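You operate a simulated robot arm through the tools that you are given. There is no shell and no other tool. Be economical: measure what you need, move in short steps, check, and stop when the job is done.

You run a simulated robot arm. Do the job below in one go: nothing can be reset, and whatever is moved stays where it is left.

JOB
Put the roller sleeve with the largest size on its label from the top of the set-up bench and the S new brake pad from the top of the set-up bench on the teal tray.

It is judged by the outcome, as a careful person would: the job done as asked, and still so three seconds after it is handed in. It fails if anything else is knocked over, pushed out of place, dropped, spilled or broken.

ROBOT AND FRAMES
A 7-joint arm with a two-finger parallel gripper, fixed in place. Base frame: the origin is at the foot of the arm, x ahead of it, y to its left, z up; the work surface is at about z = 0. Units: mm, rad, N and s.
With the tool pointing down near the work surface it reaches from about 240 to 620 mm from the base axis. Its first joint turns from -1.152 to 1.152 rad. Payload 2.6 kg.
The TCP is the grasp point between the finger pads, 30 mm short of the fingertips. In the tool frame z runs along the fingers and y along their closing line. Largest opening 94 mm; finger width 28, thickness 10; the body of the gripper, 50 by 96 mm, starts 55 mm behind the TCP.
Orientation is that of the tool frame in the base frame, as [roll, pitch, yaw] about the fixed x, y, z axes, in that order (R = Rz(yaw) Ry(pitch) Rx(roll)). With the fingers straight down and closing along the base's y, the tool's x points along the base's -x, its y along +y and its z along -z.

CONTROLS
- The arm moves only by the tool apply_moves. Its argument "motion" is a list of rows, each an object of numbers (a shift or turn left out is 0, a gripper value left out holds the last): "tx", "ty", "tz": the shift along the base's x, y, z in mm; "ax", "ay", "az": the turn, a rotation vector about the base's x, y, z in degrees; "fingers": the gripper command, from -1 (fully open) to 1 (shut), values between in proportion. In form: [{"tx": .., "ty": .., "tz": .., "ax": .., "ay": .., "az": .., "fingers": ..}, ...]. A call has 1 to 12 rows; each row shifts and turns the commanded pose from where the row before left it. A row lasts 0.2 s, in which the tool goes at most 50 mm and 0.15 rad; a call with a longer step from one row to the next is refused whole, and so is a gripper value outside its range. A pose out of reach is approached as far as the arm can. The call stops where the force on the tool passes 40 N (or 10 N more than at its start, if that is more) or the arm is blocked; 0.2 s more then pass. Each finger travels about 72 mm/s and halts on what it meets, pressing with about 43 N; the grip force reading is that of the motor and also rises with nothing between the fingers. The clock runs only during rows and for 0.2 s after the last one: add rows that do not move to give the fingers time. It gives the time, the measured TCP pose, the force on the tool (base axes), the opening and the grip force at its end, in the units of the frame above (readings bear some noise).
- Cameras (640 x 400 px; columns grow to the right, rows downward): "scene" is fixed at [32.7, 421.1, 565]; the picture's right is [-0.90, -0.44, 0.00], its down [-0.23, 0.46, -0.86] and it looks along [0.38, -0.77, -0.51] (base axes); focal length 319 px, centre (320, 200). "wrist" rides on the gripper at [-37, 0, -58] in the tool frame; the picture's right is [0.00, -1.00, 0.00], its down [0.97, 0.00, -0.24] and it looks along [0.24, 0.00, 0.97] (tool axes); focal length 218 px, centre (320, 200).
- snapshot(camera): a new picture of that camera. The clock stands still meanwhile.
- probe_pixels(camera, pixels): for up to 12 pixels [column, row] of the newest picture of that camera ("zoom" is the newest enlarged one), the place [x, y, z] in the base frame of the surface seen there, good to about 2 mm, but the place of the scene camera against the robot may be out by one fixed shift of up to 12 mm in any direction. The clock stands still meanwhile.
- close_up(camera, box): a new picture of the part [left, top, right, bottom] of that camera's present view, enlarged. The clock stands still meanwhile.
- finish_job(): hands the job in; it is judged then, once.

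Go step by step. Measure first, check grasps and placings, and put right what went wrong. The budget is 60 turns and 26 pictures, counting those below and the enlarged ones. Unless the task says otherwise, let go and move clear before handing in, and close with one line.

The tools are called by a JSON object that holds its "fn" and its "kwargs". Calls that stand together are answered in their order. apply_moves: Moves the arm, as the interface text tells. Its arguments: {"type":"object","properties":{"motion":{"type":"array","items":{"type":"object","properties":{"tx":{"type":"number"},"ty":{"type":"number"},"tz":{"type":"number"},"ax":{"type":"number"},"ay":{"type":"number"},"az":{"type":"number"},"fingers":{"type":"number"}}}}},"required":["motion"]} The other tools are called the same way: snapshot (camera) takes a picture; probe_pixels (camera, pixels) gives the place of the surface under pixels of a picture; close_up (camera, box) takes an enlarged picture of a part of a camera's view; finish_job () hands the job in.

At the start:

```text
clock: 0.0
eef_pos: [315.9, -308.6, 301.6]
ee_rot: [-3.141, 0.001, -3.14]
ft_force: [0.3, 0.8, 0.5]
opening: 93.9
grip_force: 0.0
```

scene: 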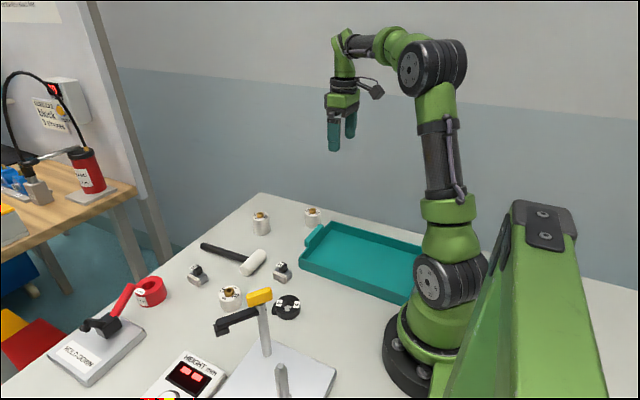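
wrist: 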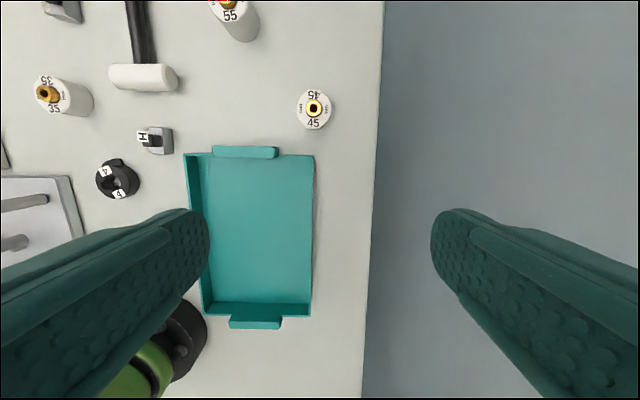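

The wrist view shows sleeves 35, 55 and 45 and a pad "H" near (155,138), with another pad at (62,8). I'll zoom in on the scene to read the rest.

{"fn": "close_up", "kwargs": {"camera": "scene", "box": [120, 190, 340, 328]}}

{"fn": "close_up", "kwargs": {"camera": "wrist", "box": [0, 0, 360, 225]}}

```text
2.90 times, centred on (230, 259) of scene
```

zoom: 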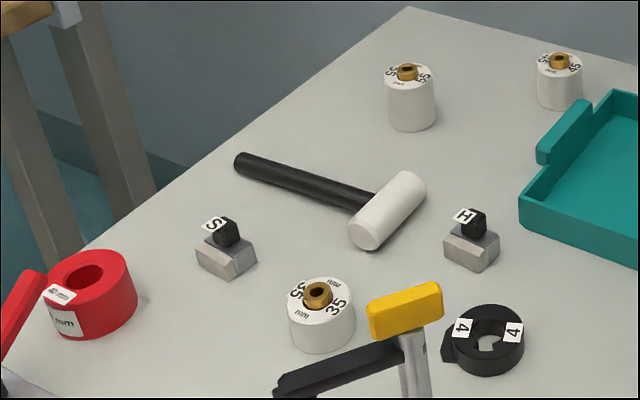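

```text
1.78 times, centred on (180, 112) of wrist
```

zoom: 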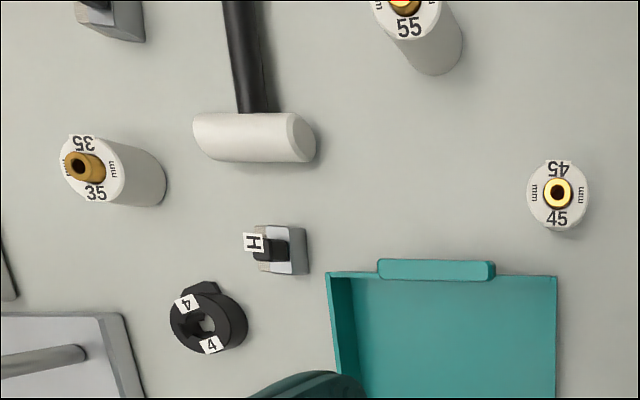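

The S pad is at zoom (225,250) and the 55 sleeve at (410,95). A red ring also carries a "mm" label, so I'll read that before choosing and measure with the probe.

{"fn": "close_up", "kwargs": {"camera": "scene", "box": [80, 262, 208, 342]}}

{"fn": "probe_pixels", "kwargs": {"camera": "scene", "pixels": [[260, 216], [262, 228], [312, 209], [196, 268], [198, 275], [281, 266], [230, 290], [150, 280], [306, 250], [305, 270], [360, 265], [194, 280]]}}

{"fn": "probe_pixels", "kwargs": {"camera": "wrist", "pixels": [[313, 108], [230, 14], [145, 137], [165, 140], [48, 93], [188, 155], [314, 156], [202, 315], [310, 315], [255, 230], [70, 15], [245, 152]]}}

```text
5.00 times, centred on (144, 302) of scene
```

zoom: 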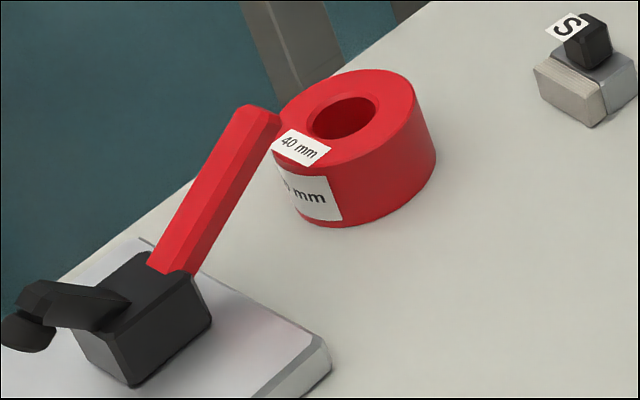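

```text
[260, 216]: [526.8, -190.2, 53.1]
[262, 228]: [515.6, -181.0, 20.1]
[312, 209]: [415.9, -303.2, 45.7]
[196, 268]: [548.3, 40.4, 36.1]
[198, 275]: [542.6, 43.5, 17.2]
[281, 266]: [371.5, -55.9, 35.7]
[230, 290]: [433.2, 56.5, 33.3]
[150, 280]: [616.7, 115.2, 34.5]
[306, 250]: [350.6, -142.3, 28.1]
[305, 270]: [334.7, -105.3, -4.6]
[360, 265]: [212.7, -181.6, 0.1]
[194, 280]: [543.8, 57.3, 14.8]
```

```text
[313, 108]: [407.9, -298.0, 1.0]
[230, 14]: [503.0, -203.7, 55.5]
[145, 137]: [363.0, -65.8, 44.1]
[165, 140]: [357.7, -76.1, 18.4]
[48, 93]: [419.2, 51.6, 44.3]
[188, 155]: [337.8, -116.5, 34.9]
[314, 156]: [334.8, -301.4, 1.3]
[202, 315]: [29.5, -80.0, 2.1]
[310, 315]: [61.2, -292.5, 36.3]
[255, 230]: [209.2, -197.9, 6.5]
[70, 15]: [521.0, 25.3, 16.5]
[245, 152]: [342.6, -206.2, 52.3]
```

The red ring is 40 mm, so the 55 sleeve near (510,-198) is the largest; the S pad is near (540,40). I'll move above the sleeve for a closer wrist view.

{"fn": "apply_moves", "kwargs": {"motion": [{"tx": 38, "ty": 22, "tz": -15, "fingers": -1}, {"tx": 38, "ty": 22, "tz": -15}, {"tx": 38, "ty": 22, "tz": -15}, {"tx": 38, "ty": 22, "tz": -15}, {"tx": 38, "ty": 22, "tz": -20}, {}]}}

{"fn": "snapshot", "kwargs": {"camera": "wrist"}}

```text
clock: 1.4
eef_pos: [505.3, -199.9, 220.7]
ee_rot: [-3.141, -0.001, 3.14]
ft_force: [0.3, 0.0, -0.4]
opening: 94.1
grip_force: 0.1
```

```text
20 pictures are left
```

wrist: 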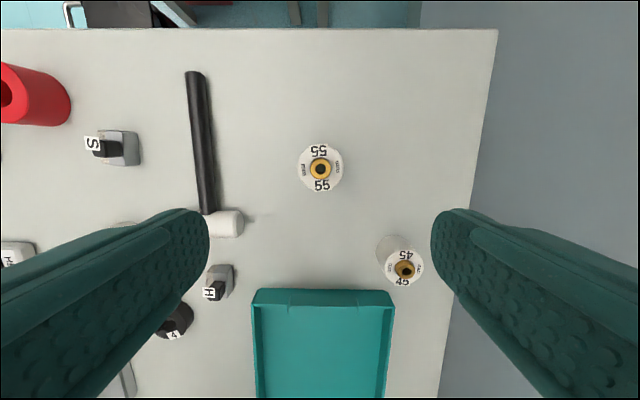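

{"fn": "probe_pixels", "kwargs": {"camera": "wrist", "pixels": [[320, 169], [302, 169], [339, 169], [321, 150], [321, 188], [254, 305], [394, 307], [92, 143], [108, 149], [128, 140], [322, 385], [325, 298]]}}

{"fn": "close_up", "kwargs": {"camera": "wrist", "box": [240, 120, 400, 220]}}

```text
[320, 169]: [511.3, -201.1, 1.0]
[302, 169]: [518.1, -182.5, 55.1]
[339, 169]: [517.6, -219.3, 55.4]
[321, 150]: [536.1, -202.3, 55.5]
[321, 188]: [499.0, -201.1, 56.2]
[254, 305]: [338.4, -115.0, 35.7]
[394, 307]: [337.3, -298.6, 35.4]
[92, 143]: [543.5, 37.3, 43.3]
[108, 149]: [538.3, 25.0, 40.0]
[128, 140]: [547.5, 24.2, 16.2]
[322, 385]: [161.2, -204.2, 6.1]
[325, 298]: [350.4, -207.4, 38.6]
```

```text
4.00 times, centred on (320, 170) of wrist
```

zoom: 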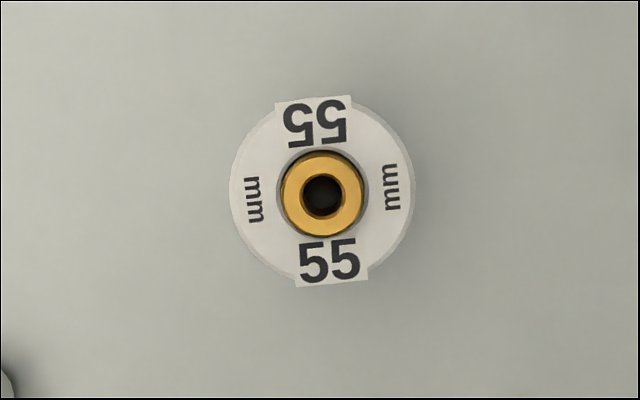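

The sleeve's axis is at (517,-201), about 44 mm across with its top at z 55. I'll descend around it and grip at z≈35.

{"fn": "apply_moves", "kwargs": {"motion": [{"tx": 12, "ty": -1, "tz": -25}, {"tz": -40}, {"tz": -40}, {"tz": -40}, {"tz": -25}, {"tz": -15}, {}, {"fingers": 1}, {}, {}, {}, {}]}}

```text
clock: 4.0
eef_pos: [517.0, -199.4, 35.4]
ee_rot: [3.142, 0.0, -3.141]
ft_force: [0.2, 0.5, 0.8]
opening: 46.4
grip_force: 43.0
```

The opening holds at 46.4 mm with 43 N, so the sleeve is held. I'll lift it and carry it over the tray.

{"fn": "apply_moves", "kwargs": {"motion": [{"tz": 20}, {"tz": 35}, {"tz": 40}, {"tz": 25}, {"tx": -30, "ty": -6}, {"tx": -40, "ty": -8}, {"tx": -40, "ty": -8}, {"tx": -40, "ty": -8}, {"tx": -40, "ty": -8}, {"tx": -37, "ty": -7}, {}]}}

{"fn": "snapshot", "kwargs": {"camera": "wrist"}}

{"fn": "snapshot", "kwargs": {"camera": "scene"}}

```text
clock: 6.4
eef_pos: [290.4, -243.0, 155.9]
ee_rot: [3.141, 0.002, 3.141]
ft_force: [-0.6, 0.4, -1.8]
opening: 46.7
grip_force: 42.9
```

```text
18 pictures are left
```

wrist: 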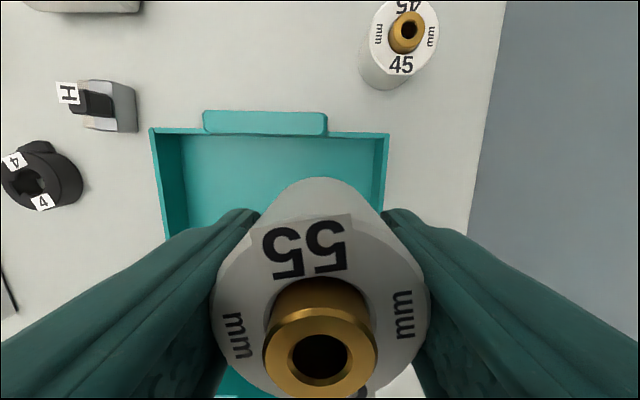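

```text
17 pictures are left
```

scene: 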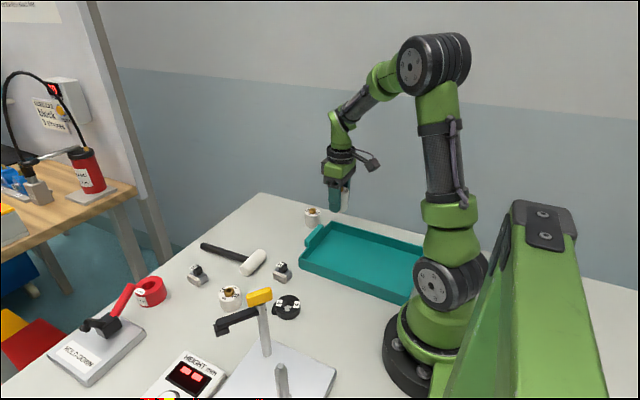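

The sleeve is over the tray (wrist view: walls at columns 155 and 388). I'll lower it to z≈42 at (283,-237), leaving a part opening so the fingers clear the wall.

{"fn": "apply_moves", "kwargs": {"motion": [{"tx": -7, "ty": 6, "tz": -30}, {"tz": -30}, {"tz": -25}, {"tz": -15}, {"tz": -8}, {"tz": -4}, {}]}}

```text
clock: 8.0
eef_pos: [282.6, -238.7, 44.0]
ee_rot: [3.141, 0.001, -3.141]
ft_force: [1.1, 0.8, -0.1]
opening: 46.5
grip_force: 42.6
```

{"fn": "apply_moves", "kwargs": {"motion": [{"tz": -1.5}, {"tz": -1.5}, {}]}}

```text
clock: 8.8
eef_pos: [282.2, -237.6, 42.0]
ee_rot: [-3.14, 0.001, -3.142]
ft_force: [0.3, -0.8, -1.5]
opening: 46.6
grip_force: 43.0
```

No clear contact yet (force z is about -1.5), so I'll creep down slightly more.

{"fn": "apply_moves", "kwargs": {"motion": [{"tz": -1}, {}]}}

```text
clock: 9.4
eef_pos: [282.3, -238.2, 40.3]
ee_rot: [-3.14, 0.0, -3.141]
ft_force: [-0.9, 0.5, 4.3]
opening: 46.7
grip_force: 43.3
```

Force z has risen to +4.3 N, so the sleeve is on the tray floor. I'll open partway and go up.

{"fn": "apply_moves", "kwargs": {"motion": [{"fingers": -0.4}, {}, {}, {"tz": 10}, {"tz": 25}, {"tz": 40}, {"tz": 40}, {}]}}

{"fn": "snapshot", "kwargs": {"camera": "wrist"}}

```text
clock: 11.2
eef_pos: [280.5, -239.6, 155.1]
ee_rot: [-3.141, -0.001, 3.141]
ft_force: [0.4, -0.3, 0.2]
opening: 65.8
grip_force: 0.1
```

```text
16 pictures are left
```

wrist: 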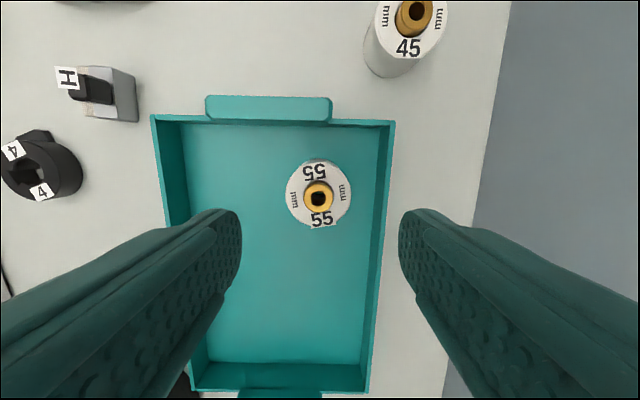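

The 55 sleeve stands upright in the tray at (318,195). Next I'll move above the S pad for a close look.

{"fn": "apply_moves", "kwargs": {"motion": [{"tz": 40, "fingers": -1}, {"tx": 28, "ty": 34}, {"tx": 28, "ty": 34}, {"tx": 28, "ty": 34}, {"tx": 28, "ty": 34}, {"tx": 28, "ty": 34}, {"tx": 28, "ty": 34}, {"tx": 28, "ty": 34}, {"tx": 28, "ty": 34}, {}]}}

{"fn": "snapshot", "kwargs": {"camera": "wrist"}}

{"fn": "close_up", "kwargs": {"camera": "wrist", "box": [240, 80, 400, 180]}}

```text
clock: 13.4
eef_pos: [505.9, 36.3, 193.6]
ee_rot: [-3.141, 0.0, 3.142]
ft_force: [0.9, -0.4, 0.0]
opening: 94.1
grip_force: 0.0
```

```text
15 pictures are left
```

wrist: 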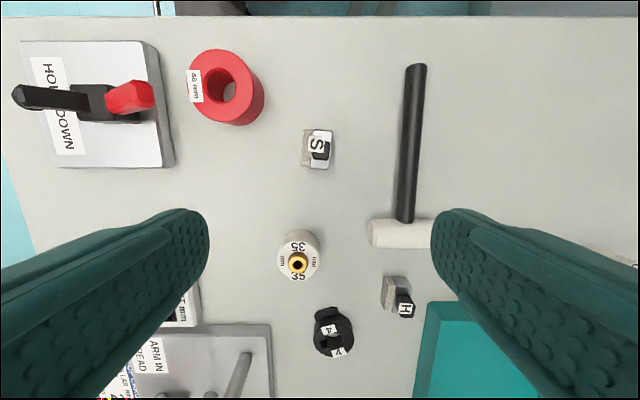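

```text
4.00 times, centred on (320, 130) of wrist
```

zoom: 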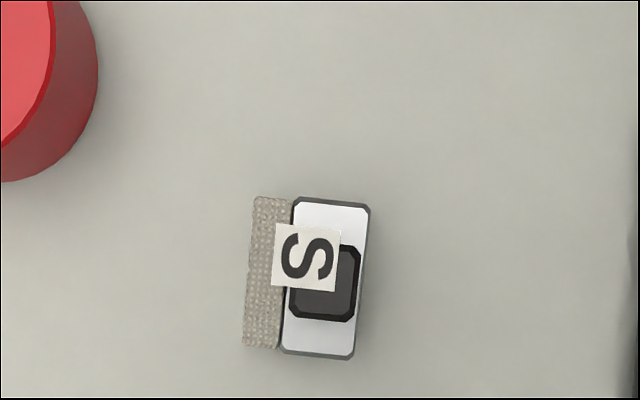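

The S pad has a lining strip (zoom columns 245-290), a metal plate, and a black knob. I'll measure its outline.

{"fn": "probe_pixels", "kwargs": {"camera": "zoom", "pixels": [[268, 205], [262, 340], [250, 270], [283, 320], [300, 210], [360, 215], [290, 345], [350, 350], [300, 310], [348, 310], [352, 255], [310, 260]]}}

{"fn": "close_up", "kwargs": {"camera": "scene", "box": [172, 250, 220, 290]}}

```text
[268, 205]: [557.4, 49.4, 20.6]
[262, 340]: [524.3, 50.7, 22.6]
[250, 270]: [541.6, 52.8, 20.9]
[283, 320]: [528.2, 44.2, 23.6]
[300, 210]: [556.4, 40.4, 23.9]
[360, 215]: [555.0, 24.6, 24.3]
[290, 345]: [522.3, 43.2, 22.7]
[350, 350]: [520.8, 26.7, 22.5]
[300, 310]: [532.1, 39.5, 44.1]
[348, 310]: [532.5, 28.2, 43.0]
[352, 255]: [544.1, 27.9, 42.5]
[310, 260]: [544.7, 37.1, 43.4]
```

```text
10.00 times, centred on (196, 270) of scene
```

zoom: 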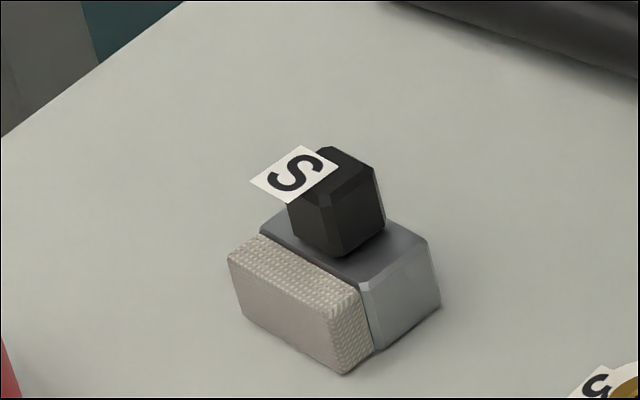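

The plate spans x 520-558, y 25-43, z 0-22, and is turned about -3.5°. I'll grip the plate by its ends (38 mm) so that the lining and the label stay untouched, which means turning the tool -93.5°.

{"fn": "apply_moves", "kwargs": {"motion": [{"az": -8.5, "tx": 3}, {"az": -8.5, "tx": 3}, {"az": -8.5, "tx": 3}, {"az": -8.5, "tx": 3}, {"az": -8.5, "tx": 3}, {"az": -8.5, "tx": 3}, {"az": -8.5, "tx": 3}, {"az": -8.5, "tx": 3}, {"az": -8.5, "tx": 3}, {"az": -8.5, "tx": 3}, {"az": -8.5, "tx": 3}, {"tz": -30}]}}

{"fn": "snapshot", "kwargs": {"camera": "wrist"}}

```text
clock: 16.0
eef_pos: [539.5, 33.1, 166.5]
ee_rot: [3.141, -0.001, 1.507]
ft_force: [-0.2, -0.4, 0.1]
opening: 94.0
grip_force: 0.0
```

```text
12 pictures are left
```

wrist: 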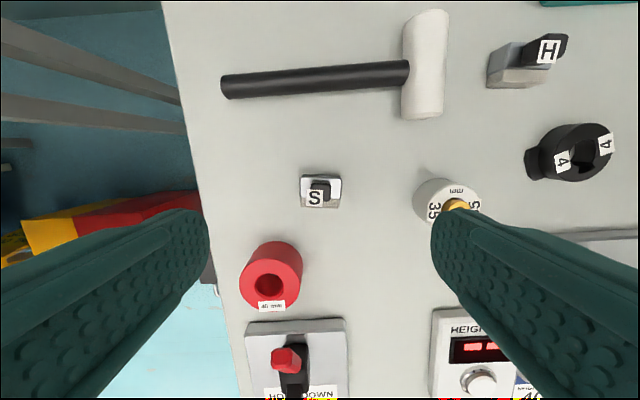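

The pad is at (320,190), now square with the fingers. I'll probe its edges once more before going down.

{"fn": "close_up", "kwargs": {"camera": "wrist", "box": [280, 165, 360, 215]}}

{"fn": "probe_pixels", "kwargs": {"camera": "wrist", "pixels": [[303, 180], [339, 180], [303, 192], [337, 198], [320, 179], [308, 205], [333, 204]]}}

```text
8.00 times, centred on (320, 190) of wrist
```

zoom: 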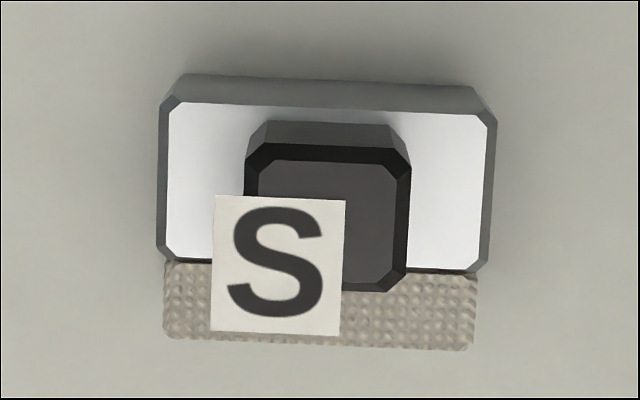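

```text
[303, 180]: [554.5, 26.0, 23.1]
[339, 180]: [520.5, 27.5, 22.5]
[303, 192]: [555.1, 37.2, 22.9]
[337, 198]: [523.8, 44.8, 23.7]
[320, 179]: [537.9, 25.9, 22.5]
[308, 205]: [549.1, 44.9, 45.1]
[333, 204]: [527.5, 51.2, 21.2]
```

The plate is about 2° further round than my tool and slightly wider than the lining, so gripping the ends touches metal only. I'll trim the turn, descend and grip.

{"fn": "apply_moves", "kwargs": {"motion": [{"az": -2, "tx": -1, "ty": -0.5, "tz": -30}, {"tz": -40}, {"tz": -30}, {"tz": -20}, {"tz": -11}, {}, {"fingers": 1}, {}, {}, {}, {}]}}

```text
clock: 18.4
eef_pos: [538.6, 34.6, 35.2]
ee_rot: [3.14, 0.001, 1.474]
ft_force: [0.7, -0.1, -1.2]
opening: 38.9
grip_force: 43.3
```

The opening is 38.9 mm at 43 N, so the plate is gripped. I'll lift it and carry it towards the tray at (225,-167), clear of the sleeve.

{"fn": "apply_moves", "kwargs": {"motion": [{"tz": 15}, {"tz": 40}, {"tz": 45}, {"tz": 25, "tx": -17, "ty": -11}, {"tx": -35, "ty": -22.5}, {"tx": -35, "ty": -22.5}, {"tx": -35, "ty": -22.5}, {"tx": -35, "ty": -22.5}, {"tx": -35, "ty": -22.5}, {"tx": -35, "ty": -22.5}, {"tx": -35, "ty": -22.5}, {"tx": -35, "ty": -22.5}]}}

{"fn": "apply_moves", "kwargs": {"motion": [{"tx": -16, "ty": -10}, {}]}}

{"fn": "snapshot", "kwargs": {"camera": "wrist"}}

{"fn": "snapshot", "kwargs": {"camera": "scene"}}

```text
clock: 21.0
eef_pos: [239.4, -156.8, 160.9]
ee_rot: [-3.141, 0.0, 1.476]
ft_force: [0.0, -0.9, -0.9]
opening: 39.0
grip_force: 43.6
```

```text
clock: 21.6
eef_pos: [224.0, -166.5, 160.8]
ee_rot: [-3.141, 0.0, 1.474]
ft_force: [0.4, -0.1, -0.8]
opening: 38.8
grip_force: 43.2
```

```text
10 pictures are left
```

wrist: 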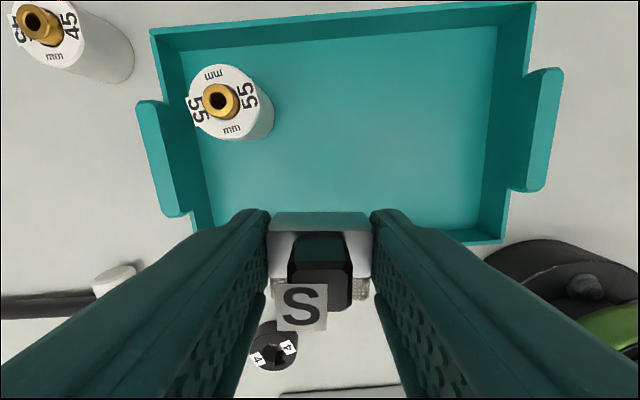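

```text
9 pictures are left
```

scene: 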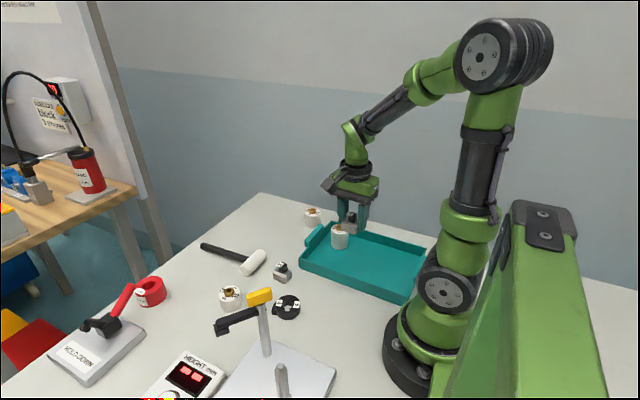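

The sleeve stands well and the pad is firmly held. I'll check the tray's near wall and end wall before lowering.

{"fn": "probe_pixels", "kwargs": {"camera": "wrist", "pixels": [[455, 230], [475, 237], [500, 238], [480, 205], [350, 55], [350, 20], [400, 195], [212, 222], [505, 50]]}}

```text
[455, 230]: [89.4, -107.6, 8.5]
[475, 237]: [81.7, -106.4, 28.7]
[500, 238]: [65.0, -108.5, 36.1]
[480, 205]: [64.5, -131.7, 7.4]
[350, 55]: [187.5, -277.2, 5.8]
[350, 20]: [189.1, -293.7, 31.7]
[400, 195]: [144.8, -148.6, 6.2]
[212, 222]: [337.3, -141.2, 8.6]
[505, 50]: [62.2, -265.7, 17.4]
```

The tray floor is z≈6 and the nearest wall is at y≈-112, so the pad (y -176 to -147) fits. I'll lower it to just above the floor.

{"fn": "apply_moves", "kwargs": {"motion": [{"tz": -40}, {"tz": -35}, {"tz": -25}, {"tz": -12}, {"tz": -5}, {}]}}

{"fn": "apply_moves", "kwargs": {"motion": [{"tz": -1.5}, {}]}}

{"fn": "apply_moves", "kwargs": {"motion": [{"tz": -1}, {}]}}

```text
clock: 23.0
eef_pos: [224.7, -166.9, 44.1]
ee_rot: [3.141, 0.001, 1.476]
ft_force: [0.0, -0.8, -0.7]
opening: 38.9
grip_force: 42.9
```

```text
clock: 23.6
eef_pos: [225.4, -167.5, 41.6]
ee_rot: [3.141, 0.0, 1.474]
ft_force: [-1.1, -0.1, 0.2]
opening: 38.9
grip_force: 42.8
```

```text
clock: 24.2
eef_pos: [226.6, -166.8, 40.3]
ee_rot: [-3.141, 0.001, 1.476]
ft_force: [0.4, 0.2, -0.5]
opening: 38.8
grip_force: 42.8
```

No contact yet, so I'll creep down again.

{"fn": "apply_moves", "kwargs": {"motion": [{"tz": -1}, {}]}}

```text
clock: 24.8
eef_pos: [225.6, -167.5, 40.2]
ee_rot: [3.141, 0.002, 1.474]
ft_force: [-2.9, 1.9, 17.2]
opening: 39.2
grip_force: 42.6
```

Force z is 17 N, so the pad is on the floor. I'll ease up 0.5 mm, open partway and rise.

{"fn": "apply_moves", "kwargs": {"motion": [{"tz": 0.5}, {"fingers": -0.25}, {}, {}, {"tz": 10}, {"tz": 30}, {"tz": 40}, {"tz": 40}, {}]}}

{"fn": "snapshot", "kwargs": {"camera": "wrist"}}

{"fn": "snapshot", "kwargs": {"camera": "scene"}}

```text
clock: 26.8
eef_pos: [225.4, -168.8, 160.8]
ee_rot: [3.141, 0.0, 1.474]
ft_force: [0.0, 0.3, -0.4]
opening: 58.7
grip_force: 0.1
```

```text
8 pictures are left
```

wrist: 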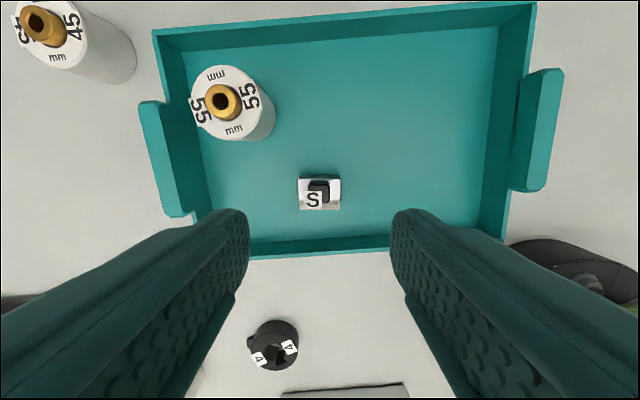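

```text
7 pictures are left
```

scene: 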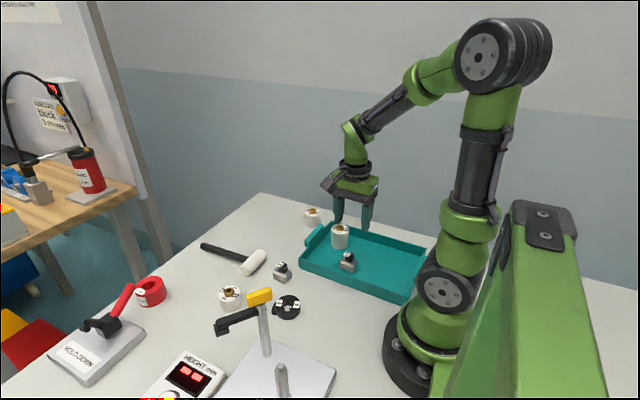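

Both pictures show the 55 sleeve (scene 340,237) and the S pad (scene 347,262) upright in the teal tray, with everything else in place and the gripper clear. I'm handing the job in.

{"fn": "finish_job", "kwargs": {}}

```text
The job is handed in.
```

The 55 mm roller sleeve and the S brake pad are both standing upright on the teal tray, and nothing else was moved.
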